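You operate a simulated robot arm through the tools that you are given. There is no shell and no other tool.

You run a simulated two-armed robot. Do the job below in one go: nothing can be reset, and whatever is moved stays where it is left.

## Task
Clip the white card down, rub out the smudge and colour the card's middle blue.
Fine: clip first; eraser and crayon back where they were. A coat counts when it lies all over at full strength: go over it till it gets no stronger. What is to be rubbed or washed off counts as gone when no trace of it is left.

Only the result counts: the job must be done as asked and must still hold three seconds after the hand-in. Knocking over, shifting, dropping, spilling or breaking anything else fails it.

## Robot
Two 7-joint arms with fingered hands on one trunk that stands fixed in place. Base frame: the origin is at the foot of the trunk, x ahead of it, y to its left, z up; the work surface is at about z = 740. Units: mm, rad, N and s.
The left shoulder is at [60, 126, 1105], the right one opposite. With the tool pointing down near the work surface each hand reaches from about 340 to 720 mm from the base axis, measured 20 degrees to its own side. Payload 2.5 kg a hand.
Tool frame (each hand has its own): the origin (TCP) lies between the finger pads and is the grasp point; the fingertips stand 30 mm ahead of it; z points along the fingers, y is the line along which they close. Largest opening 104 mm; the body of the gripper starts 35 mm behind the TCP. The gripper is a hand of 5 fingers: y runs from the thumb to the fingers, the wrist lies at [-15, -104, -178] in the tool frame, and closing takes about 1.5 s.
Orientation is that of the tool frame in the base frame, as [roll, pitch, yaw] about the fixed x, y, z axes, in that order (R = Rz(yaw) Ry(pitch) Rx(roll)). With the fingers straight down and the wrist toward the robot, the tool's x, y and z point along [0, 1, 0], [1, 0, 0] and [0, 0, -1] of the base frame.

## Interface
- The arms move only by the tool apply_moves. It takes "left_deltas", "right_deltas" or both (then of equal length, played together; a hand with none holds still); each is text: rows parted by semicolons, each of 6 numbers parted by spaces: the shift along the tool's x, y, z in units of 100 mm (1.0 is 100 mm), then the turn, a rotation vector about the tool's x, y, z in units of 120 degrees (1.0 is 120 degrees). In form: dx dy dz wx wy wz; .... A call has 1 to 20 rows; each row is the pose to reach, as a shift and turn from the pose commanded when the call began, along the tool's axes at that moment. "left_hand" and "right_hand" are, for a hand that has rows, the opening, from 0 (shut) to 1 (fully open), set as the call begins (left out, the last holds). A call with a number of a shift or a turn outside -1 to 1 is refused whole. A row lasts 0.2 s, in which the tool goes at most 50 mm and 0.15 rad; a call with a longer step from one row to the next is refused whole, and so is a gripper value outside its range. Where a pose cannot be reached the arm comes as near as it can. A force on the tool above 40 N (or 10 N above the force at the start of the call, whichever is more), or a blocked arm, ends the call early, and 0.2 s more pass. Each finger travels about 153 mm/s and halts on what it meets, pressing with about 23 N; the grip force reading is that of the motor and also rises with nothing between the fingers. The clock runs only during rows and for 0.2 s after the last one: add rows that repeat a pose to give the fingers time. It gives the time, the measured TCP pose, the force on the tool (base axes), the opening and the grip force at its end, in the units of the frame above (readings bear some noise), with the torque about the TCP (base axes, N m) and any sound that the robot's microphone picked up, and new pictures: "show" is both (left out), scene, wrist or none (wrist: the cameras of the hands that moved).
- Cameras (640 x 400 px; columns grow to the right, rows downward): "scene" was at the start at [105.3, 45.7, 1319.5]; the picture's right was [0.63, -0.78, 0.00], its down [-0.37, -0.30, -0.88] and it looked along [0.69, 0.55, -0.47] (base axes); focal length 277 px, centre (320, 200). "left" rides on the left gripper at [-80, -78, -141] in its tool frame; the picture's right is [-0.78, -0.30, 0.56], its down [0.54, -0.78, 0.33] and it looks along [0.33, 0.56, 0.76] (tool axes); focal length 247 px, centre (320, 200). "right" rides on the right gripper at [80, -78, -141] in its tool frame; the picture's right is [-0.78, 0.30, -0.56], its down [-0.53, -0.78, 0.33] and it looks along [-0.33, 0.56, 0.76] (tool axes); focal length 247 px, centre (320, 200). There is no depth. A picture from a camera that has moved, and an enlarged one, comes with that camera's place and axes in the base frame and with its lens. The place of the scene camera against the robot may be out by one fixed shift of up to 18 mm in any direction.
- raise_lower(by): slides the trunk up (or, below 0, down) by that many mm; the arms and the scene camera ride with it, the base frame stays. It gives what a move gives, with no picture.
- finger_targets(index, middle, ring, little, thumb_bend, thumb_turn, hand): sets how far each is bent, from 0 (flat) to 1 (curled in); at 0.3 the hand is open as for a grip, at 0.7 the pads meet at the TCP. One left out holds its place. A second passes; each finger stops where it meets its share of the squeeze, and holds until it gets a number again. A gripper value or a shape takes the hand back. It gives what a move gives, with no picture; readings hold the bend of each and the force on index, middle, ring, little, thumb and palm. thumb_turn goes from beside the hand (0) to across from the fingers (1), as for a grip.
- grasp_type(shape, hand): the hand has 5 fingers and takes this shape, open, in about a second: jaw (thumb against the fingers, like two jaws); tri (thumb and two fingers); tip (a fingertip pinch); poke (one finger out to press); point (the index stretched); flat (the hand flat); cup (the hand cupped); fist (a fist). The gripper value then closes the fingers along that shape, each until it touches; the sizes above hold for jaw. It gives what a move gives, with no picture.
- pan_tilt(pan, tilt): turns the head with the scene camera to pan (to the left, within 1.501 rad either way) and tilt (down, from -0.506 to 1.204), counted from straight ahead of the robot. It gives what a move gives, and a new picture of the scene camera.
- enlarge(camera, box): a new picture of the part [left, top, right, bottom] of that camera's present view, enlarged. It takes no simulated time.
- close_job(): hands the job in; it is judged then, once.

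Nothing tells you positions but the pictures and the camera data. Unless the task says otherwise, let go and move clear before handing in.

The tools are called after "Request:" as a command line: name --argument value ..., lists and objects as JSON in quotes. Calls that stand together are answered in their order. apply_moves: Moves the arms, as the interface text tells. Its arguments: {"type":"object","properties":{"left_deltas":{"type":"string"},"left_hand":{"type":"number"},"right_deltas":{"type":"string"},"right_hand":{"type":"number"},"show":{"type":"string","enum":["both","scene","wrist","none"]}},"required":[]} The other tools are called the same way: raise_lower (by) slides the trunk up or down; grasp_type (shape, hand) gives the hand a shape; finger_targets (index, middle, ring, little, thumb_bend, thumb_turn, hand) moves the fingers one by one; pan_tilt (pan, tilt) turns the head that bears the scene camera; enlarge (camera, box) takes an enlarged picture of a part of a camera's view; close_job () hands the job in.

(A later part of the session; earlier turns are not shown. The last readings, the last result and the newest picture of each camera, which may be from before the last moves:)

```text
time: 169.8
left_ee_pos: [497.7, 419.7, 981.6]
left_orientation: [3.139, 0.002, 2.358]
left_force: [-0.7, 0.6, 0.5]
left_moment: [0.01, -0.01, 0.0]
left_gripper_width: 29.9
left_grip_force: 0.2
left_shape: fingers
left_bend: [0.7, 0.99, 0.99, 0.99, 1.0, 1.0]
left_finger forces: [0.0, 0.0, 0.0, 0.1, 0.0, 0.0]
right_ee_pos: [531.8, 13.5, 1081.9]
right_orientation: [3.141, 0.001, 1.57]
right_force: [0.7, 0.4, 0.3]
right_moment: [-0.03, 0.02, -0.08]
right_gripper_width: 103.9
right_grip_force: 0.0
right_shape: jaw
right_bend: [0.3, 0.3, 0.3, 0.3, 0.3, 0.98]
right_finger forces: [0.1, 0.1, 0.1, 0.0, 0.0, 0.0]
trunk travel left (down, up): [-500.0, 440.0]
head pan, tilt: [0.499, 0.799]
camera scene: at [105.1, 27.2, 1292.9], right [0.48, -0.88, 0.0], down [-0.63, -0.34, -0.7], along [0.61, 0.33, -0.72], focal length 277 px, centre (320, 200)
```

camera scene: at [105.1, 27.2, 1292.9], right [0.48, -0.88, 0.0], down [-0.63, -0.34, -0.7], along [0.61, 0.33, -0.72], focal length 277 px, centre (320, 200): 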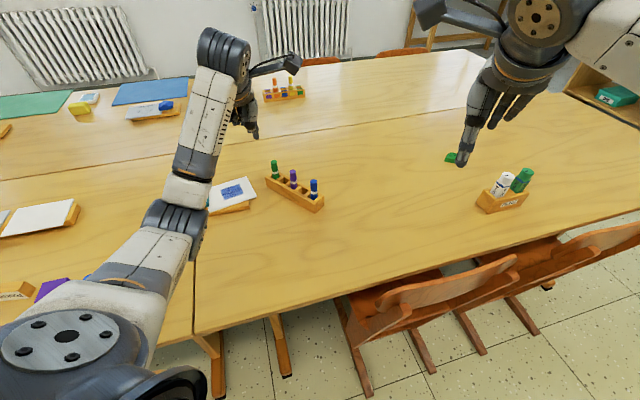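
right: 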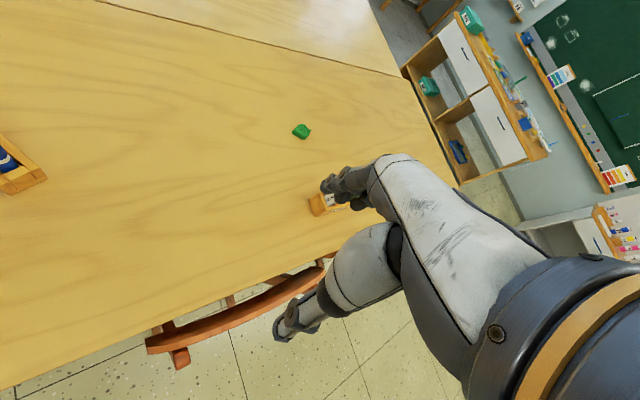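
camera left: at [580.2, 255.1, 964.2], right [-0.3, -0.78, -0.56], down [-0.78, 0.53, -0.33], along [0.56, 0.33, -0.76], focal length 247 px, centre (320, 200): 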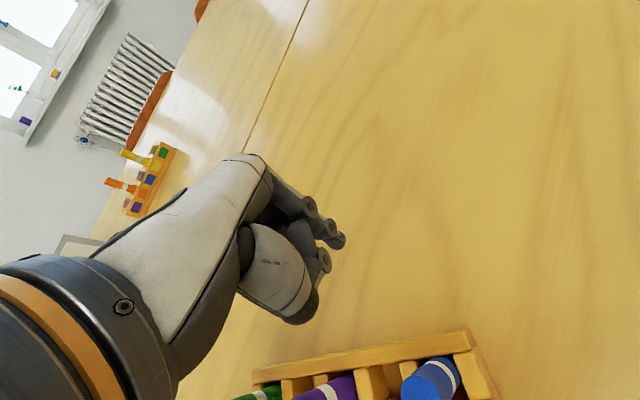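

Posture is good again. I'll turn to the forward yaw and move above the far side of the rack at safe height.

Request:
apply_moves --left_deltas "-0.12 0 0 0 0 0.0625;-0.25 -0.005 0 0 0 0.125;-0.37 -0.01 0 0 0 0.1875;-0.5 -0.015 0 0 0 0.25;-0.62 -0.018 0 0 0 0.3125;-0.742 -0.021 0 0 0 0.375;-0.742 -0.021 0 0 0 0.375" --show "none"

Request:
apply_moves --left_deltas "-0.13 0.13 0 0 0 0;-0.27 0.26 0 0 0 0;-0.4 0.4 0 0 0 0;-0.53 0.52 0.1 0 0 0;-0.53 0.52 0.3 0 0 0;-0.53 0.52 0.3 0 0 0" --show "wrist"

Request:
enlarge --camera "scene" --box '[240, 90, 350, 220]'

```text
time: 171.4
left_ee_pos: [549.8, 365.2, 980.8]
left_orientation: [3.141, 0.003, 1.569]
left_force: [-1.0, 0.2, -0.1]
left_moment: [0.04, 0.03, 0.0]
left_gripper_width: 29.8
left_grip_force: 0.1
left_shape: fingers
left_bend: [0.7, 0.99, 0.99, 0.99, 1.0, 1.0]
left_finger forces: [0.0, 0.0, 0.0, 0.0, 0.0, 0.1]
right_ee_pos: [531.3, 13.2, 1081.7]
right_orientation: [3.141, 0.0, 1.57]
right_force: [-1.1, 0.2, 0.3]
right_moment: [0.02, 0.02, -0.02]
right_gripper_width: 103.9
right_grip_force: 0.1
right_shape: jaw
right_bend: [0.3, 0.3, 0.3, 0.3, 0.3, 0.98]
right_finger forces: [0.0, 0.0, 0.0, 0.0, 0.0, 0.0]
trunk travel left (down, up): [-500.0, 440.0]
head pan, tilt: [0.499, 0.799]
```

```text
time: 172.8
left_ee_pos: [601.6, 313.0, 952.4]
left_orientation: [3.139, 0.002, 1.572]
left_force: [0.1, 0.1, -0.3]
left_moment: [0.02, 0.0, -0.01]
left_gripper_width: 29.6
left_grip_force: 0.1
left_shape: fingers
left_bend: [0.7, 0.99, 0.99, 0.99, 1.0, 1.0]
left_finger forces: [0.0, 0.0, 0.0, 0.0, 0.1, 0.0]
right_ee_pos: [531.6, 13.7, 1082.1]
right_orientation: [-3.141, -0.001, 1.571]
right_force: [-0.5, -0.6, 0.5]
right_moment: [0.02, -0.01, 0.0]
right_gripper_width: 103.7
right_grip_force: 0.0
right_shape: jaw
right_bend: [0.3, 0.3, 0.3, 0.3, 0.3, 0.98]
right_finger forces: [0.1, 0.1, 0.0, 0.0, 0.1, 0.0]
trunk travel left (down, up): [-500.0, 440.0]
head pan, tilt: [0.499, 0.799]
camera left: at [523.5, 233.7, 1095.1], right [-0.29, -0.78, -0.56], down [-0.78, 0.53, -0.33], along [0.56, 0.33, -0.76], focal length 247 px, centre (320, 200)
```

left: 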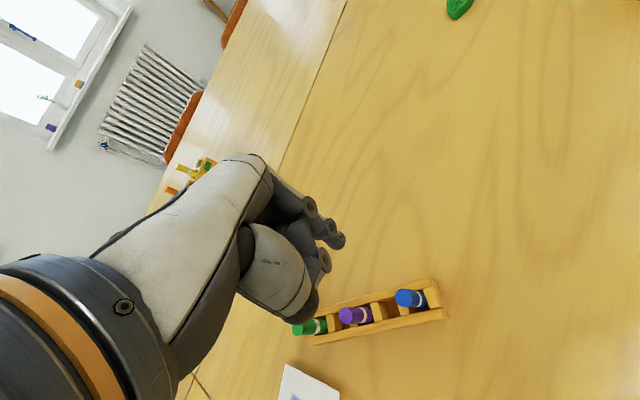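

```text
3.08 times, centred on (295, 155) of scene
camera zoom: at [105.1, 27.2, 1292.9], right [0.48, -0.88, 0.0], down [-0.63, -0.34, -0.7], along [0.61, 0.33, -0.72], focal length 851 px, centre (397, 338)
```

zoom: 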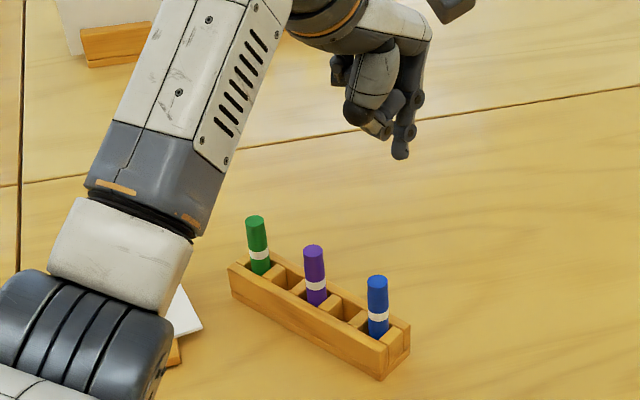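

Good posture and position. I'll descend behind the blue crayon so the fingertip is at about z 788, above the rack's rim.

Request:
apply_moves --left_deltas "0 0 0.4 0 0 0;0 0 0.8 0 0 0;0 0 1.0 0 0 0;0 0 1.0 0 0 0" --show "none"

Request:
apply_moves --left_deltas "0 0 0.2 0 0 0;0 0 0.34 0 0 0;0 0 0.34 0 0 0" --show "wrist"

Request:
enlarge --camera "scene" --box '[250, 130, 350, 220]'

Request:
enlarge --camera "left" --box '[240, 180, 420, 360]'

```text
time: 173.8
left_ee_pos: [600.7, 312.0, 851.5]
left_orientation: [3.139, 0.002, 1.574]
left_force: [0.6, 0.5, -0.1]
left_moment: [0.01, 0.01, 0.01]
left_gripper_width: 29.9
left_grip_force: 0.0
left_shape: fingers
left_bend: [0.7, 0.99, 0.99, 0.99, 1.0, 1.0]
left_finger forces: [0.0, 0.0, 0.1, 0.1, 0.0, 0.0]
right_ee_pos: [530.4, 13.1, 1082.3]
right_orientation: [3.141, -0.002, 1.571]
right_force: [-0.3, -0.3, -0.3]
right_moment: [0.0, -0.02, -0.01]
right_gripper_width: 104.0
right_grip_force: 0.0
right_shape: jaw
right_bend: [0.3, 0.3, 0.3, 0.3, 0.3, 0.98]
right_finger forces: [0.1, 0.0, 0.0, 0.0, 0.0, 0.0]
trunk travel left (down, up): [-500.0, 440.0]
head pan, tilt: [0.499, 0.799]
```

```text
time: 174.6
left_ee_pos: [601.0, 312.1, 816.8]
left_orientation: [3.14, 0.0, 1.57]
left_force: [-0.6, 0.2, -0.8]
left_moment: [0.01, 0.01, 0.02]
left_gripper_width: 30.0
left_grip_force: 0.0
left_shape: fingers
left_bend: [0.7, 0.99, 0.99, 0.99, 1.0, 1.0]
left_finger forces: [0.0, 0.0, 0.0, 0.0, 0.1, 0.1]
right_ee_pos: [530.9, 14.0, 1081.8]
right_orientation: [3.14, 0.0, 1.572]
right_force: [-0.4, 0.2, 0.7]
right_moment: [-0.05, 0.0, 0.02]
right_gripper_width: 103.7
right_grip_force: 0.1
right_shape: jaw
right_bend: [0.3, 0.3, 0.3, 0.3, 0.3, 0.98]
right_finger forces: [0.0, 0.0, 0.0, 0.0, 0.0, 0.1]
trunk travel left (down, up): [-500.0, 440.0]
head pan, tilt: [0.499, 0.799]
camera left: at [523.1, 232.4, 960.0], right [-0.29, -0.78, -0.56], down [-0.78, 0.53, -0.33], along [0.56, 0.33, -0.76], focal length 247 px, centre (320, 200)
```

left: 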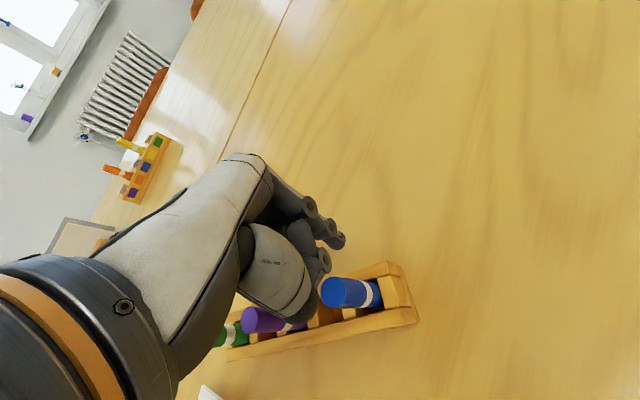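

```text
4.44 times, centred on (300, 175) of scene
camera zoom: at [105.1, 27.2, 1292.9], right [0.48, -0.88, 0.0], down [-0.63, -0.34, -0.7], along [0.61, 0.33, -0.72], focal length 1229 px, centre (409, 311)
```

zoom: 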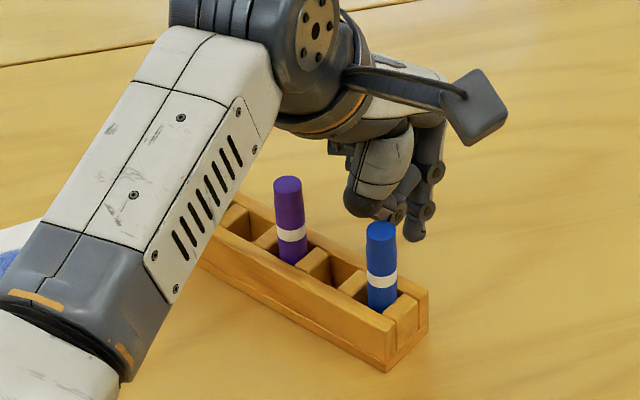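

```text
2.22 times, centred on (330, 270) of left
camera zoom: at [523.1, 232.4, 960.0], right [-0.29, -0.78, -0.56], down [-0.78, 0.53, -0.33], along [0.56, 0.33, -0.76], focal length 549 px, centre (298, 44)
```

zoom: 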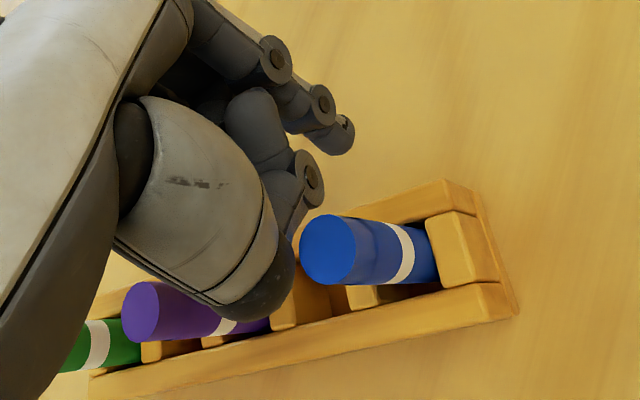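

The fingertip is behind the blue crayon, with thumb and knuckles clear above. I'll advance toward the robot slowly until contact.

Request:
apply_moves --left_deltas "0 -0.1 0 0 0 0;0 -0.2 0 0 0 0;0 -0.24 0 0 0 0;0 -0.28 0 0 0 0;0 -0.32 0 0 0 0" --show "none"

Request:
enlarge --camera "scene" --box '[250, 130, 350, 220]'

```text
time: 175.8
left_ee_pos: [568.5, 310.5, 818.3]
left_orientation: [-3.139, 0.0, 1.572]
left_force: [0.0, 0.4, 0.3]
left_moment: [0.02, -0.01, 0.0]
left_gripper_width: 29.9
left_grip_force: 0.2
left_shape: fingers
left_bend: [0.7, 0.99, 0.99, 0.99, 1.0, 1.0]
left_finger forces: [0.0, 0.0, 0.1, 0.0, 0.1, 0.0]
right_ee_pos: [531.3, 12.9, 1081.6]
right_orientation: [-3.141, 0.0, 1.571]
right_force: [-0.2, 0.0, 0.4]
right_moment: [-0.01, -0.01, -0.05]
right_gripper_width: 103.8
right_grip_force: 0.0
right_shape: jaw
right_bend: [0.3, 0.3, 0.3, 0.3, 0.3, 0.98]
right_finger forces: [0.0, 0.0, 0.0, 0.0, 0.1, 0.1]
trunk travel left (down, up): [-500.0, 440.0]
head pan, tilt: [0.499, 0.799]
```

```text
4.44 times, centred on (300, 175) of scene
camera zoom: at [105.1, 27.2, 1292.9], right [0.48, -0.88, 0.0], down [-0.63, -0.34, -0.7], along [0.61, 0.33, -0.72], focal length 1229 px, centre (409, 311)
```

zoom: 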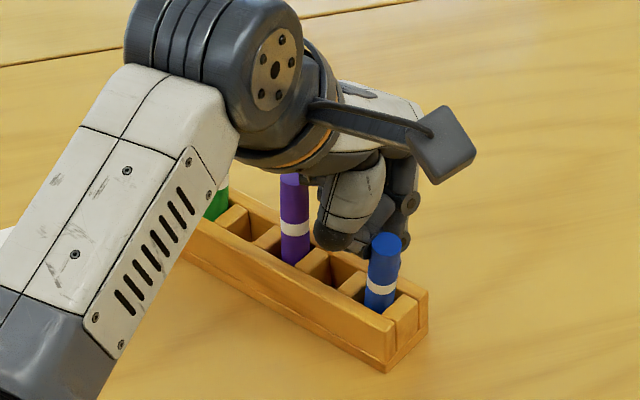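

Contact made; the crayon is taking up its play in the slot. I'll continue pushing in small steps.

Request:
apply_moves --left_deltas "0 -0.03 0 0 0 0;0 -0.06 0 0 0 0;0 -0.09 0 0 0 0" --show "none"

Request:
enlarge --camera "scene" --box '[250, 130, 350, 220]'

```text
time: 176.6
left_ee_pos: [559.9, 312.1, 818.9]
left_orientation: [3.138, 0.002, 1.574]
left_force: [1.1, 0.3, -0.3]
left_moment: [0.0, -0.02, 0.04]
left_gripper_width: 30.4
left_grip_force: 0.7
left_shape: fingers
left_bend: [0.7, 0.99, 0.99, 0.99, 1.0, 1.0]
left_finger forces: [1.4, 0.1, 0.1, 0.0, 0.3, 0.0]
right_ee_pos: [532.0, 13.6, 1080.9]
right_orientation: [-3.141, 0.0, 1.57]
right_force: [-0.1, -0.8, 0.6]
right_moment: [-0.02, 0.04, 0.02]
right_gripper_width: 103.8
right_grip_force: 0.1
right_shape: jaw
right_bend: [0.3, 0.3, 0.3, 0.3, 0.3, 0.98]
right_finger forces: [0.0, 0.1, 0.0, 0.1, 0.0, 0.0]
trunk travel left (down, up): [-500.0, 440.0]
head pan, tilt: [0.499, 0.799]
```

```text
4.44 times, centred on (300, 175) of scene
camera zoom: at [105.2, 27.2, 1292.9], right [0.48, -0.88, 0.0], down [-0.63, -0.34, -0.7], along [0.61, 0.33, -0.72], focal length 1229 px, centre (409, 311)
```

zoom: 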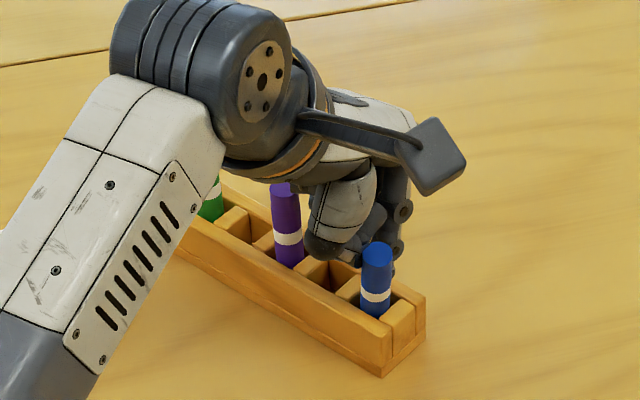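

The rack's blue end is now sliding back. I'll push about 10 mm more in small steps.

Request:
apply_moves --left_deltas "0 -0.03 0 0 0 0;0 -0.06 0 0 0 0;0 -0.09 0 0 0 0;0 -0.09 0 0 0 0" --show "none"

Request:
enlarge --camera "scene" --box '[250, 150, 340, 220]'

```text
time: 177.6
left_ee_pos: [551.5, 312.2, 817.8]
left_orientation: [3.14, 0.002, 1.573]
left_force: [1.3, -0.2, 0.6]
left_moment: [-0.03, -0.05, 0.01]
left_gripper_width: 30.3
left_grip_force: 1.2
left_shape: fingers
left_bend: [0.7, 0.99, 0.99, 0.99, 1.0, 1.0]
left_finger forces: [1.3, 0.0, 0.0, 0.0, 0.5, 0.0]
right_ee_pos: [530.4, 14.0, 1081.7]
right_orientation: [3.141, 0.001, 1.571]
right_force: [-0.7, 0.6, 0.2]
right_moment: [0.02, 0.0, 0.0]
right_gripper_width: 103.4
right_grip_force: 0.1
right_shape: jaw
right_bend: [0.3, 0.3, 0.3, 0.3, 0.3, 0.98]
right_finger forces: [0.0, 0.0, 0.0, 0.0, 0.0, 0.0]
trunk travel left (down, up): [-500.0, 440.0]
head pan, tilt: [0.499, 0.799]
```

```text
5.71 times, centred on (295, 185) of scene
camera zoom: at [105.2, 27.2, 1292.9], right [0.48, -0.88, 0.0], down [-0.63, -0.34, -0.7], along [0.61, 0.33, -0.72], focal length 1580 px, centre (463, 286)
```

zoom: 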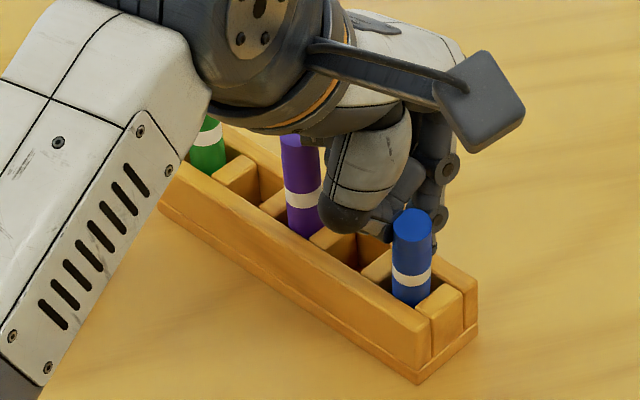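

The blue end is back in x. I'll add about 5 mm more so that the angle also matches once it's pushed along its length.

Request:
apply_moves --left_deltas "0 -0.03 0 0 0 0;0 -0.05 0 0 0 0;0 -0.05 0 0 0 0" --show "none"

Request:
apply_moves --left_deltas "0 0.1 0 0 0 0;0 0.3 0 0 0 0;0 0.4 -0.3 0 0 0;0 0.4 -0.7 0 0 0;0 0.4 -1.0 0 0 0" --show "none"

Request:
enlarge --camera "scene" --box '[250, 150, 340, 220]'

```text
time: 178.4
left_ee_pos: [546.3, 311.5, 817.8]
left_orientation: [3.14, 0.002, 1.574]
left_force: [2.0, -0.1, 0.8]
left_moment: [-0.02, 0.0, 0.0]
left_gripper_width: 30.3
left_grip_force: 0.7
left_shape: fingers
left_bend: [0.7, 0.99, 0.99, 0.99, 1.0, 1.0]
left_finger forces: [1.7, 0.1, 0.0, 0.0, 0.5, 0.0]
right_ee_pos: [530.6, 13.0, 1082.2]
right_orientation: [-3.141, 0.0, 1.571]
right_force: [0.3, 0.9, 1.3]
right_moment: [0.0, 0.02, -0.01]
right_gripper_width: 103.9
right_grip_force: 0.0
right_shape: jaw
right_bend: [0.3, 0.3, 0.3, 0.3, 0.3, 0.98]
right_finger forces: [0.0, 0.0, 0.1, 0.0, 0.1, 0.1]
trunk travel left (down, up): [-500.0, 440.0]
head pan, tilt: [0.499, 0.799]
```

```text
time: 179.6
left_ee_pos: [585.6, 311.0, 917.5]
left_orientation: [3.141, 0.002, 1.573]
left_force: [0.0, -0.5, -0.5]
left_moment: [0.02, 0.01, -0.01]
left_gripper_width: 30.0
left_grip_force: 0.1
left_shape: fingers
left_bend: [0.7, 0.99, 0.99, 0.99, 1.0, 1.0]
left_finger forces: [0.1, 0.0, 0.0, 0.0, 0.1, 0.1]
right_ee_pos: [531.2, 13.3, 1082.2]
right_orientation: [-3.141, 0.0, 1.569]
right_force: [-0.9, 0.5, -0.3]
right_moment: [-0.04, 0.0, 0.02]
right_gripper_width: 103.6
right_grip_force: 0.0
right_shape: jaw
right_bend: [0.3, 0.3, 0.3, 0.3, 0.3, 0.98]
right_finger forces: [0.1, 0.0, 0.0, 0.0, 0.1, 0.1]
trunk travel left (down, up): [-500.0, 440.0]
head pan, tilt: [0.499, 0.799]
```

```text
5.71 times, centred on (295, 185) of scene
camera zoom: at [105.0, 27.1, 1292.9], right [0.48, -0.88, 0.0], down [-0.63, -0.34, -0.7], along [0.61, 0.33, -0.72], focal length 1580 px, centre (463, 286)
```

zoom: 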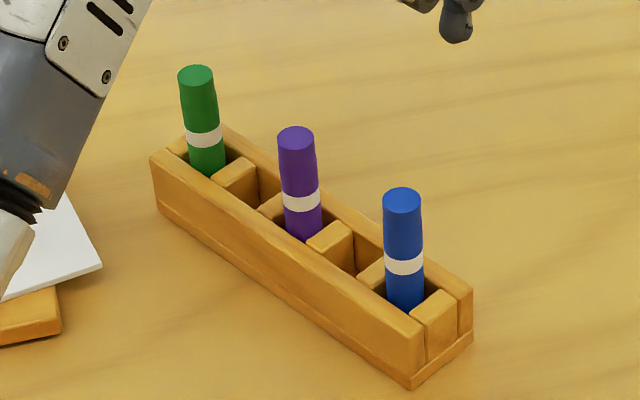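

The rack's angle now matches to within a degree; it only needs about 21 mm along its own length (+y). I'll move the fingertip to the −y side of the blue crayon and push along the rack's axis.

Request:
apply_moves --left_deltas "-0.12 -0.25 0 0 0 0;-0.23 -0.496 0 0 0 0;-0.23 -0.496 0.4 0 0 0;-0.23 -0.496 0.8 0 0 0;-0.23 -0.496 0.99 0 0 0;-0.23 -0.496 0.99 0 0 0" --show "none"

Request:
enlarge --camera "scene" --box '[250, 140, 350, 220]'

```text
time: 181.0
left_ee_pos: [537.1, 287.2, 821.9]
left_orientation: [3.131, 0.0, 1.571]
left_force: [1.8, -0.4, 12.7]
left_moment: [0.16, -0.11, -0.04]
left_gripper_width: 29.9
left_grip_force: 6.0
left_shape: fingers
left_bend: [0.7, 1.0, 0.99, 0.99, 1.0, 1.0]
left_finger forces: [0.0, 13.1, 0.0, 0.0, 0.0, 0.0]
right_ee_pos: [531.5, 12.9, 1083.6]
right_orientation: [3.14, 0.0, 1.57]
right_force: [-0.7, -1.0, -0.1]
right_moment: [0.0, -0.02, 0.0]
right_gripper_width: 103.6
right_grip_force: 0.0
right_shape: jaw
right_bend: [0.3, 0.3, 0.3, 0.3, 0.3, 0.98]
right_finger forces: [0.1, 0.0, 0.0, 0.1, 0.0, 0.0]
trunk travel left (down, up): [-500.0, 440.0]
head pan, tilt: [0.499, 0.799]
```

```text
5.00 times, centred on (300, 180) of scene
camera zoom: at [104.2, 26.5, 1293.3], right [0.48, -0.88, 0.0], down [-0.63, -0.34, -0.7], along [0.61, 0.33, -0.72], focal length 1383 px, centre (420, 300)
```

zoom: 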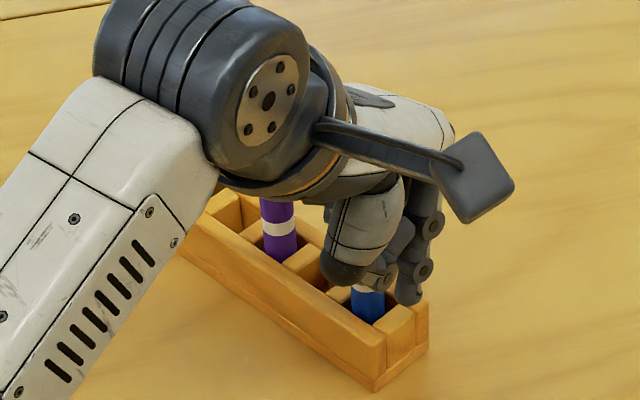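

The curled middle finger is touching the crayon's top, so I'll raise at once by 14 mm and push a bit higher up on the crayon.

Request:
apply_moves --left_deltas "0 0 -0.1 0 0 0;0 0 -0.16 0 0 0;0 0 -0.16 0 0 0" --show "none"

Request:
enlarge --camera "scene" --box '[250, 140, 350, 220]'

Request:
enlarge --camera "left" --box '[240, 180, 420, 360]'

```text
time: 181.8
left_ee_pos: [536.8, 288.1, 834.2]
left_orientation: [-3.141, 0.003, 1.573]
left_force: [0.4, 0.0, 0.1]
left_moment: [0.0, -0.01, -0.01]
left_gripper_width: 29.8
left_grip_force: 0.0
left_shape: fingers
left_bend: [0.7, 0.99, 0.99, 0.99, 1.0, 1.0]
left_finger forces: [0.0, 0.0, 0.0, 0.1, 0.1, 0.0]
right_ee_pos: [531.3, 13.2, 1081.8]
right_orientation: [-3.14, 0.001, 1.571]
right_force: [-0.1, -0.5, 0.1]
right_moment: [0.0, -0.02, -0.05]
right_gripper_width: 103.8
right_grip_force: 0.1
right_shape: jaw
right_bend: [0.3, 0.3, 0.3, 0.3, 0.3, 0.98]
right_finger forces: [0.1, 0.0, 0.0, 0.0, 0.0, 0.0]
trunk travel left (down, up): [-500.0, 440.0]
head pan, tilt: [0.499, 0.799]
```

```text
5.00 times, centred on (300, 180) of scene
camera zoom: at [105.1, 27.1, 1292.9], right [0.48, -0.88, 0.0], down [-0.63, -0.34, -0.7], along [0.61, 0.33, -0.72], focal length 1383 px, centre (420, 300)
```

zoom: 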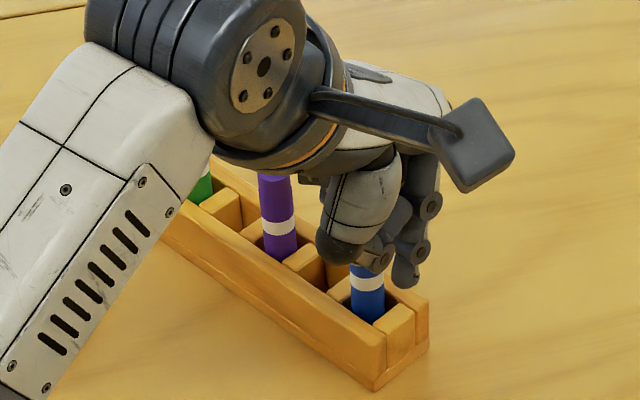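

```text
2.22 times, centred on (330, 270) of left
camera zoom: at [458.9, 209.5, 977.4], right [-0.3, -0.78, -0.56], down [-0.78, 0.53, -0.33], along [0.55, 0.33, -0.76], focal length 549 px, centre (298, 44)
```

zoom: 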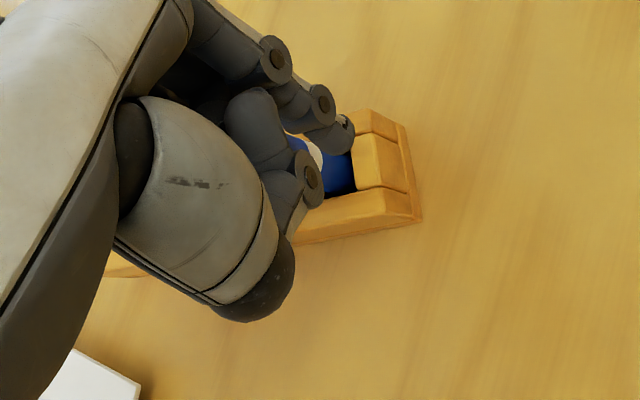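

Clear now, and the rack hasn't moved. I'll push along the rack's axis in small steps.

Request:
apply_moves --left_deltas "0.05 0.012 0 0 0 0;0.097 0.024 0 0 0 0;0.136 0.034 0 0 0 0;0.175 0.043 0 0 0 0;0.213 0.053 0 0 0 0" --show "none"

Request:
enlarge --camera "scene" --box '[250, 140, 350, 220]'

```text
time: 183.0
left_ee_pos: [541.7, 308.7, 833.9]
left_orientation: [3.14, 0.001, 1.573]
left_force: [0.7, -0.9, 1.0]
left_moment: [-0.08, 0.03, -0.01]
left_gripper_width: 29.9
left_grip_force: 0.6
left_shape: fingers
left_bend: [0.7, 0.99, 0.99, 0.99, 1.0, 1.0]
left_finger forces: [1.6, 0.0, 0.1, 0.1, 0.0, 0.1]
right_ee_pos: [531.1, 13.7, 1081.8]
right_orientation: [3.141, 0.0, 1.572]
right_force: [-0.4, -0.2, 0.7]
right_moment: [0.04, 0.0, -0.01]
right_gripper_width: 103.9
right_grip_force: 0.2
right_shape: jaw
right_bend: [0.3, 0.3, 0.3, 0.3, 0.3, 0.98]
right_finger forces: [0.1, 0.0, 0.0, 0.0, 0.0, 0.1]
trunk travel left (down, up): [-500.0, 440.0]
head pan, tilt: [0.499, 0.799]
```

```text
5.00 times, centred on (300, 180) of scene
camera zoom: at [105.1, 27.1, 1292.9], right [0.48, -0.88, 0.0], down [-0.63, -0.34, -0.7], along [0.61, 0.33, -0.72], focal length 1383 px, centre (420, 300)
```

zoom: 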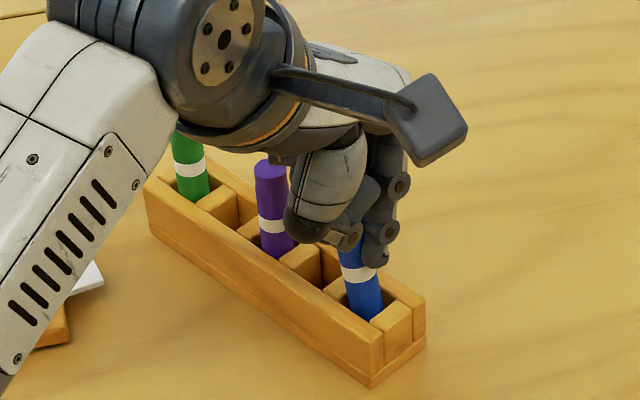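

The rack has started moving (about 4 mm). I'll continue about 14 mm further in steps.

Request:
apply_moves --left_deltas "0.039 0.01 0 0 0 0;0.078 0.019 0 0 0 0;0.107 0.027 0 0 0 0;0.136 0.034 0 0 0 0" --show "none"

Request:
enlarge --camera "scene" --box '[250, 140, 350, 220]'

```text
time: 184.0
left_ee_pos: [543.9, 323.0, 834.0]
left_orientation: [-3.141, 0.003, 1.571]
left_force: [1.0, -1.5, 1.0]
left_moment: [-0.03, -0.04, 0.0]
left_gripper_width: 29.9
left_grip_force: 0.7
left_shape: fingers
left_bend: [0.7, 0.99, 0.99, 0.99, 1.0, 1.0]
left_finger forces: [1.7, 0.0, 0.0, 0.1, 0.1, 0.0]
right_ee_pos: [531.1, 12.8, 1082.4]
right_orientation: [3.142, -0.001, 1.571]
right_force: [0.1, 0.1, 0.5]
right_moment: [0.03, 0.02, -0.01]
right_gripper_width: 104.1
right_grip_force: 0.0
right_shape: jaw
right_bend: [0.3, 0.3, 0.3, 0.3, 0.3, 0.98]
right_finger forces: [0.0, 0.0, 0.0, 0.0, 0.0, 0.0]
trunk travel left (down, up): [-500.0, 440.0]
head pan, tilt: [0.499, 0.799]
```

```text
5.00 times, centred on (300, 180) of scene
camera zoom: at [105.1, 27.1, 1292.9], right [0.48, -0.88, 0.0], down [-0.63, -0.34, -0.7], along [0.61, 0.33, -0.72], focal length 1383 px, centre (420, 300)
```

zoom: 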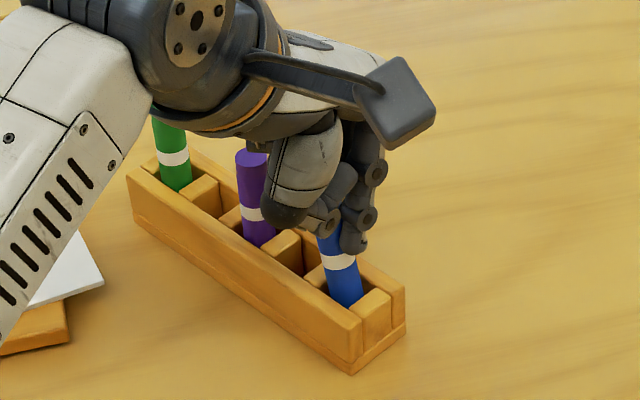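

Nearly there: about 4 mm remain. One last small push.

Request:
apply_moves --left_deltas "0.024 0.006 0 0 0 0;0.046 0.012 0 0 0 0;0.046 0.012 0 0 0 0" --show "none"

Request:
apply_moves --left_deltas "-0.1 -0.02 0 0 0 0;-0.25 -0.05 -0.1 0 0 0;-0.25 -0.05 -0.5 0 0 0;-0.25 -0.05 -0.9 0 0 0;-0.25 -0.05 -0.9 0 0 0" --show "none"

Request:
enlarge --camera "scene" --box '[250, 140, 350, 220]'

```text
time: 184.8
left_ee_pos: [546.6, 328.0, 834.2]
left_orientation: [3.14, 0.003, 1.574]
left_force: [-0.2, -2.5, 0.4]
left_moment: [-0.05, 0.01, 0.0]
left_gripper_width: 30.0
left_grip_force: 1.1
left_shape: fingers
left_bend: [0.7, 0.99, 0.99, 0.99, 1.0, 1.0]
left_finger forces: [1.6, 0.1, 0.0, 0.0, 0.0, 0.0]
right_ee_pos: [529.9, 13.5, 1081.6]
right_orientation: [3.142, 0.001, 1.571]
right_force: [0.2, -0.6, 0.7]
right_moment: [0.01, 0.01, -0.01]
right_gripper_width: 103.8
right_grip_force: 0.1
right_shape: jaw
right_bend: [0.3, 0.3, 0.3, 0.3, 0.3, 0.98]
right_finger forces: [0.1, 0.0, 0.0, 0.0, 0.1, 0.1]
trunk travel left (down, up): [-500.0, 440.0]
head pan, tilt: [0.499, 0.799]
```

```text
time: 186.0
left_ee_pos: [542.5, 302.1, 926.5]
left_orientation: [3.142, 0.003, 1.572]
left_force: [0.2, -0.2, 0.1]
left_moment: [-0.01, -0.01, -0.01]
left_gripper_width: 29.9
left_grip_force: 0.2
left_shape: fingers
left_bend: [0.7, 0.99, 0.99, 0.99, 1.0, 1.0]
left_finger forces: [0.0, 0.0, 0.0, 0.1, 0.0, 0.0]
right_ee_pos: [530.4, 13.6, 1081.0]
right_orientation: [3.14, 0.0, 1.569]
right_force: [0.1, 0.2, -1.3]
right_moment: [0.0, 0.01, -0.02]
right_gripper_width: 103.5
right_grip_force: 0.0
right_shape: jaw
right_bend: [0.3, 0.3, 0.3, 0.3, 0.3, 0.98]
right_finger forces: [0.0, 0.1, 0.0, 0.0, 0.0, 0.0]
trunk travel left (down, up): [-500.0, 440.0]
head pan, tilt: [0.499, 0.799]
```

```text
5.00 times, centred on (300, 180) of scene
camera zoom: at [105.2, 27.2, 1292.9], right [0.48, -0.88, 0.0], down [-0.63, -0.34, -0.7], along [0.61, 0.33, -0.72], focal length 1383 px, centre (420, 300)
```

zoom: 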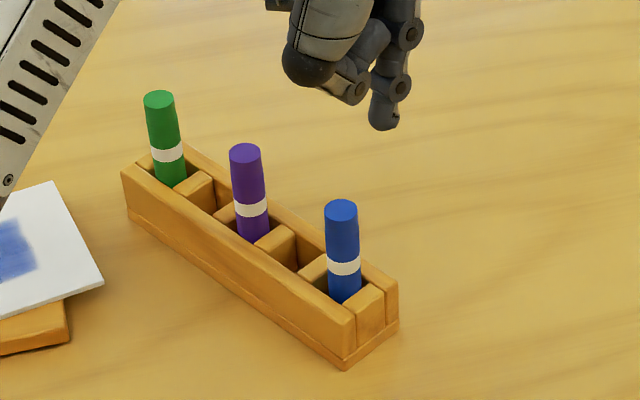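

The rack is back within about 2 mm of its original place. I'll return the head to its earlier view and verify the rack against the original picture and inspect card, clip and eraser.

Request:
pan_tilt --pan 0.75 --tilt 0.7

Request:
enlarge --camera "scene" --box '[310, 175, 390, 255]'

Request:
enlarge --camera "scene" --box '[230, 190, 330, 250]'

```text
time: 186.8
left_ee_pos: [542.1, 302.0, 925.9]
left_orientation: [3.139, 0.0, 1.571]
left_force: [0.2, -0.1, -0.7]
left_moment: [-0.02, -0.03, 0.0]
left_gripper_width: 30.0
left_grip_force: 0.0
left_shape: fingers
left_bend: [0.7, 0.99, 0.99, 0.99, 1.0, 1.0]
left_finger forces: [0.1, 0.1, 0.1, 0.0, 0.1, 0.0]
right_ee_pos: [531.3, 14.1, 1082.2]
right_orientation: [-3.14, 0.001, 1.571]
right_force: [0.1, 0.0, -0.6]
right_moment: [0.02, 0.0, 0.04]
right_gripper_width: 103.8
right_grip_force: 0.0
right_shape: jaw
right_bend: [0.3, 0.3, 0.3, 0.3, 0.3, 0.98]
right_finger forces: [0.0, 0.0, 0.0, 0.1, 0.1, 0.1]
trunk travel left (down, up): [-500.0, 440.0]
head pan, tilt: [0.75, 0.7]
camera scene: at [96.5, 46.5, 1301.1], right [0.68, -0.73, 0.0], down [-0.47, -0.44, -0.76], along [0.56, 0.52, -0.64], focal length 277 px, centre (320, 200)
```

scene: 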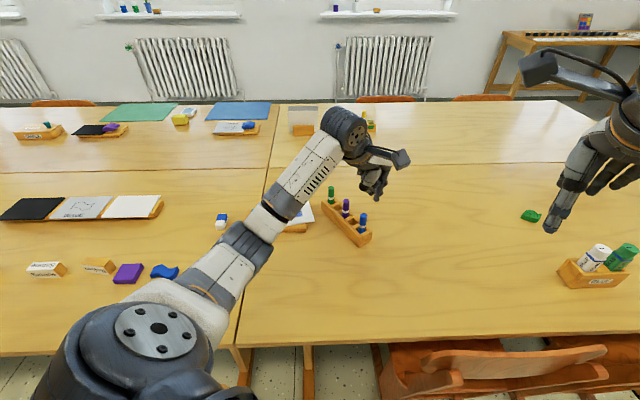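

```text
5.00 times, centred on (350, 215) of scene
camera zoom: at [96.5, 46.5, 1301.1], right [0.68, -0.73, 0.0], down [-0.47, -0.44, -0.76], along [0.56, 0.52, -0.64], focal length 1383 px, centre (170, 125)
```

zoom: 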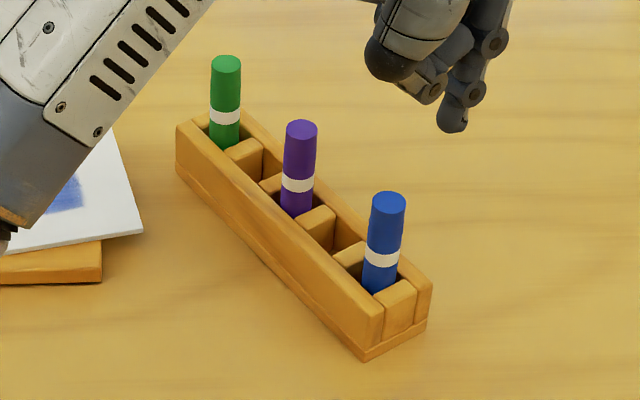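

```text
6.40 times, centred on (280, 220) of scene
camera zoom: at [96.5, 46.5, 1301.1], right [0.68, -0.73, 0.0], down [-0.47, -0.44, -0.76], along [0.56, 0.52, -0.64], focal length 1770 px, centre (576, 72)
```

zoom: 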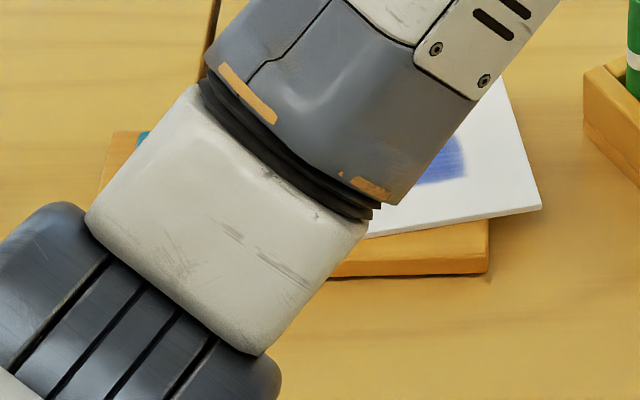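

The rack matches its original picture to within about 2 mm. Now the card: it's turned about 12°, so I'll bring the fingertip over its far-end margin (clear of the blue) and swing it back by a pressed drag.

Request:
apply_moves --left_deltas "0.3 -0.1 0 0 0 0;0.6 -0.2 0 0 0 0;0.9 -0.3 0 0 0 0;1.0 -0.3 0 0 0 0;1.0 -0.3 0 0 0 0" --show "none"

Request:
apply_moves --left_deltas "0.16 0 0 0 0 -0.0625;0.32 0 0 0 0 -0.125;0.48 0 0 0 0 -0.1875;0.64 0 0.1 0 0 -0.25;0.8 0 0.2 0 0 -0.3125;0.98 0 0.3 0 0 -0.375;0.98 0 0.3 0 0 -0.375" --show "both"

Request:
enlarge --camera "scene" --box '[230, 150, 340, 250]'

Request:
enlarge --camera "left" --box '[240, 150, 480, 350]'

```text
time: 187.9
left_ee_pos: [511.9, 401.6, 923.9]
left_orientation: [3.138, 0.001, 1.573]
left_force: [-0.8, 0.0, 0.1]
left_moment: [-0.01, 0.0, -0.01]
left_gripper_width: 29.7
left_grip_force: 0.0
left_shape: fingers
left_bend: [0.7, 0.99, 0.99, 0.99, 1.0, 1.0]
left_finger forces: [0.0, 0.0, 0.0, 0.0, 0.0, 0.1]
right_ee_pos: [530.9, 13.2, 1082.1]
right_orientation: [3.142, 0.002, 1.571]
right_force: [-0.4, 0.2, 0.1]
right_moment: [-0.02, -0.01, -0.04]
right_gripper_width: 103.8
right_grip_force: 0.1
right_shape: jaw
right_bend: [0.3, 0.3, 0.3, 0.3, 0.3, 0.98]
right_finger forces: [0.0, 0.0, 0.0, 0.1, 0.1, 0.0]
trunk travel left (down, up): [-500.0, 440.0]
head pan, tilt: [0.75, 0.7]
```

```text
time: 189.6
left_ee_pos: [510.3, 501.0, 895.6]
left_orientation: [-3.14, 0.003, 2.36]
left_force: [-0.5, 0.4, 0.6]
left_moment: [0.04, 0.01, 0.0]
left_gripper_width: 29.7
left_grip_force: 0.1
left_shape: fingers
left_bend: [0.7, 0.99, 0.99, 0.99, 1.0, 1.0]
left_finger forces: [0.0, 0.0, 0.1, 0.1, 0.0, 0.0]
right_ee_pos: [532.5, 14.1, 1081.5]
right_orientation: [-3.14, 0.0, 1.57]
right_force: [-0.6, 0.0, 0.0]
right_moment: [0.01, 0.0, 0.02]
right_gripper_width: 103.5
right_grip_force: 0.1
right_shape: jaw
right_bend: [0.3, 0.3, 0.3, 0.3, 0.3, 0.98]
right_finger forces: [0.1, 0.0, 0.0, 0.1, 0.0, 0.0]
trunk travel left (down, up): [-500.0, 440.0]
head pan, tilt: [0.75, 0.7]
camera scene: at [96.4, 46.5, 1301.2], right [0.68, -0.73, 0.0], down [-0.47, -0.44, -0.76], along [0.56, 0.52, -0.64], focal length 277 px, centre (320, 200)
camera left: at [511.3, 390.3, 1037.9], right [0.34, -0.76, -0.56], down [-0.93, -0.17, -0.33], along [0.16, 0.63, -0.76], focal length 247 px, centre (320, 200)
```

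scene: 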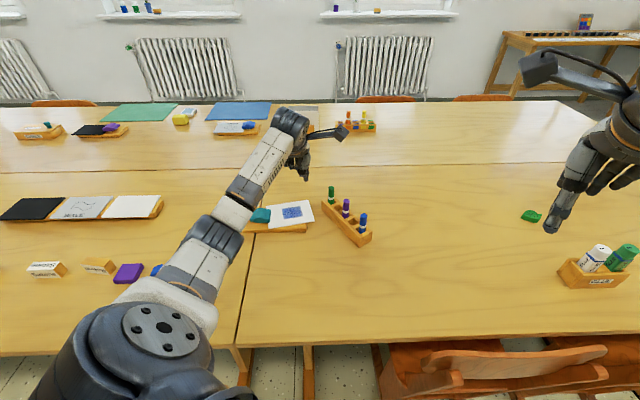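
left: 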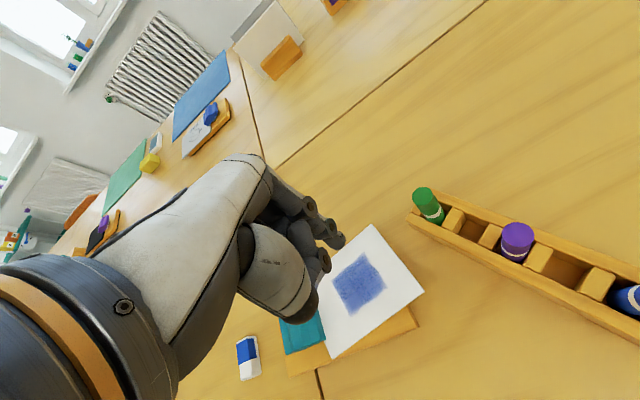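

```text
4.00 times, centred on (285, 200) of scene
camera zoom: at [96.4, 46.5, 1301.2], right [0.68, -0.73, 0.0], down [-0.47, -0.44, -0.76], along [0.56, 0.52, -0.64], focal length 1106 px, centre (460, 200)
```

zoom: 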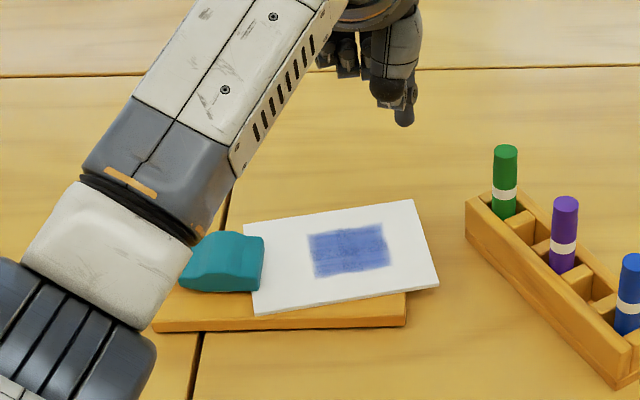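

```text
2.00 times, centred on (360, 250) of left
camera zoom: at [511.3, 390.3, 1037.9], right [0.34, -0.76, -0.56], down [-0.93, -0.17, -0.33], along [0.16, 0.63, -0.76], focal length 494 px, centre (240, 100)
```

zoom: 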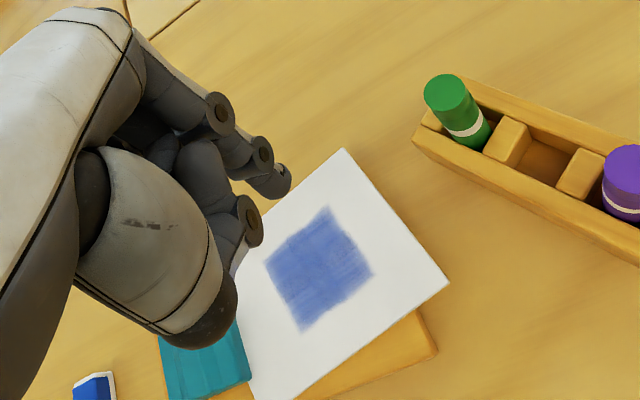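

The best supported spot outside the blue is near (488,474). I'll move the fingertip there and lower it close to the card.

Request:
apply_moves --left_deltas "0.03 -0.19 0 0 0 0;0.065 -0.379 0 0 0 0;0.065 -0.379 0.4 0 0 0;0.065 -0.379 0.8 0 0 0;0.065 -0.379 1.0 0 0 0;0.065 -0.379 1.0 0 0 0" --show "none"

Request:
enlarge --camera "scene" --box '[240, 170, 330, 250]'

```text
time: 190.9
left_ee_pos: [481.2, 477.7, 794.7]
left_orientation: [-3.141, 0.002, 2.357]
left_force: [0.3, 0.0, -0.2]
left_moment: [-0.02, -0.01, 0.02]
left_gripper_width: 29.6
left_grip_force: 0.0
left_shape: fingers
left_bend: [0.7, 0.99, 0.99, 0.99, 1.0, 1.0]
left_finger forces: [0.1, 0.0, 0.0, 0.0, 0.1, 0.0]
right_ee_pos: [531.5, 13.2, 1082.1]
right_orientation: [3.14, 0.0, 1.57]
right_force: [0.0, 0.0, 0.6]
right_moment: [0.0, 0.03, -0.01]
right_gripper_width: 104.0
right_grip_force: 0.2
right_shape: jaw
right_bend: [0.3, 0.3, 0.3, 0.3, 0.3, 0.98]
right_finger forces: [0.0, 0.0, 0.0, 0.1, 0.0, 0.0]
trunk travel left (down, up): [-500.0, 440.0]
head pan, tilt: [0.75, 0.7]
```

```text
5.00 times, centred on (285, 210) of scene
camera zoom: at [96.4, 46.5, 1301.2], right [0.68, -0.73, 0.0], down [-0.47, -0.44, -0.76], along [0.56, 0.52, -0.64], focal length 1383 px, centre (495, 150)
```

zoom: 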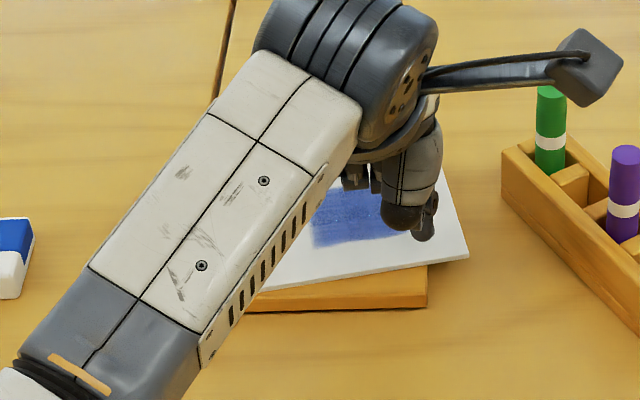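

The fingertip is outside the blue area and just above the card. I'll press down to about 10–12 N.

Request:
apply_moves --left_deltas "0 0 0.05 0 0 0;0 0 0.08 0 0 0;0 0 0.1 0 0 0;0 0 0.1 0 0 0" --show "none"

```text
time: 191.9
left_ee_pos: [481.2, 479.0, 788.1]
left_orientation: [3.133, 0.005, 2.358]
left_force: [3.9, -0.3, 15.8]
left_moment: [-0.05, -0.21, 0.0]
left_gripper_width: 29.1
left_grip_force: 7.8
left_shape: fingers
left_bend: [0.7, 0.99, 0.99, 0.99, 1.0, 1.0]
left_finger forces: [15.5, 0.0, 0.1, 0.0, 0.0, 0.0]
right_ee_pos: [530.3, 11.7, 1082.9]
right_orientation: [3.138, -0.002, 1.571]
right_force: [0.1, 0.6, 0.1]
right_moment: [0.0, -0.03, 0.0]
right_gripper_width: 103.6
right_grip_force: 0.0
right_shape: jaw
right_bend: [0.3, 0.3, 0.3, 0.3, 0.3, 0.98]
right_finger forces: [0.0, 0.0, 0.0, 0.0, 0.1, 0.0]
trunk travel left (down, up): [-500.0, 440.0]
head pan, tilt: [0.75, 0.7]
```

15.8 N of press. Now drag in a short arc toward the robot.

Request:
apply_moves --left_deltas "0.011 -0.053 0 0 0 0;0.023 -0.106 0 0 0 0;0.034 -0.159 0 0 0 0" --show "none"

Request:
enlarge --camera "scene" --box '[240, 170, 330, 250]'

```text
time: 192.8
left_ee_pos: [470.5, 470.8, 790.0]
left_orientation: [3.124, 0.005, 2.358]
left_force: [5.4, 8.5, 25.3]
left_moment: [0.33, -0.57, 0.1]
left_gripper_width: 33.9
left_grip_force: 12.9
left_shape: fingers
left_bend: [0.7, 0.99, 0.99, 0.99, 1.0, 1.0]
left_finger forces: [25.4, 0.0, 0.0, 0.1, 0.0, 0.1]
right_ee_pos: [529.0, 11.5, 1082.8]
right_orientation: [3.14, -0.002, 1.571]
right_force: [-0.1, -0.1, -0.1]
right_moment: [-0.01, 0.0, 0.01]
right_gripper_width: 103.9
right_grip_force: 0.1
right_shape: jaw
right_bend: [0.3, 0.3, 0.3, 0.3, 0.3, 0.98]
right_finger forces: [0.1, 0.0, 0.0, 0.1, 0.0, 0.0]
trunk travel left (down, up): [-500.0, 440.0]
head pan, tilt: [0.75, 0.7]
```

```text
5.00 times, centred on (285, 210) of scene
camera zoom: at [94.8, 45.1, 1301.5], right [0.68, -0.73, 0.0], down [-0.47, -0.44, -0.77], along [0.56, 0.52, -0.64], focal length 1383 px, centre (495, 150)
```

zoom: 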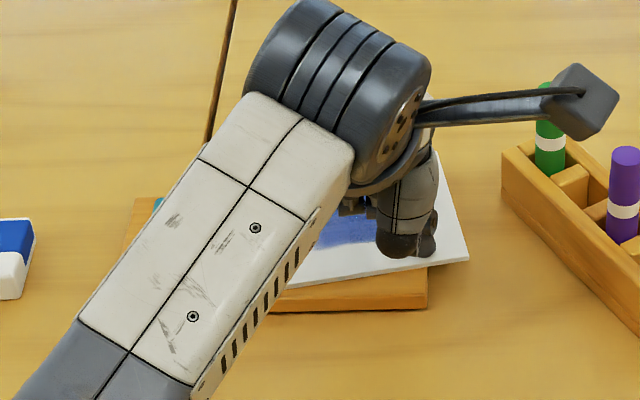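

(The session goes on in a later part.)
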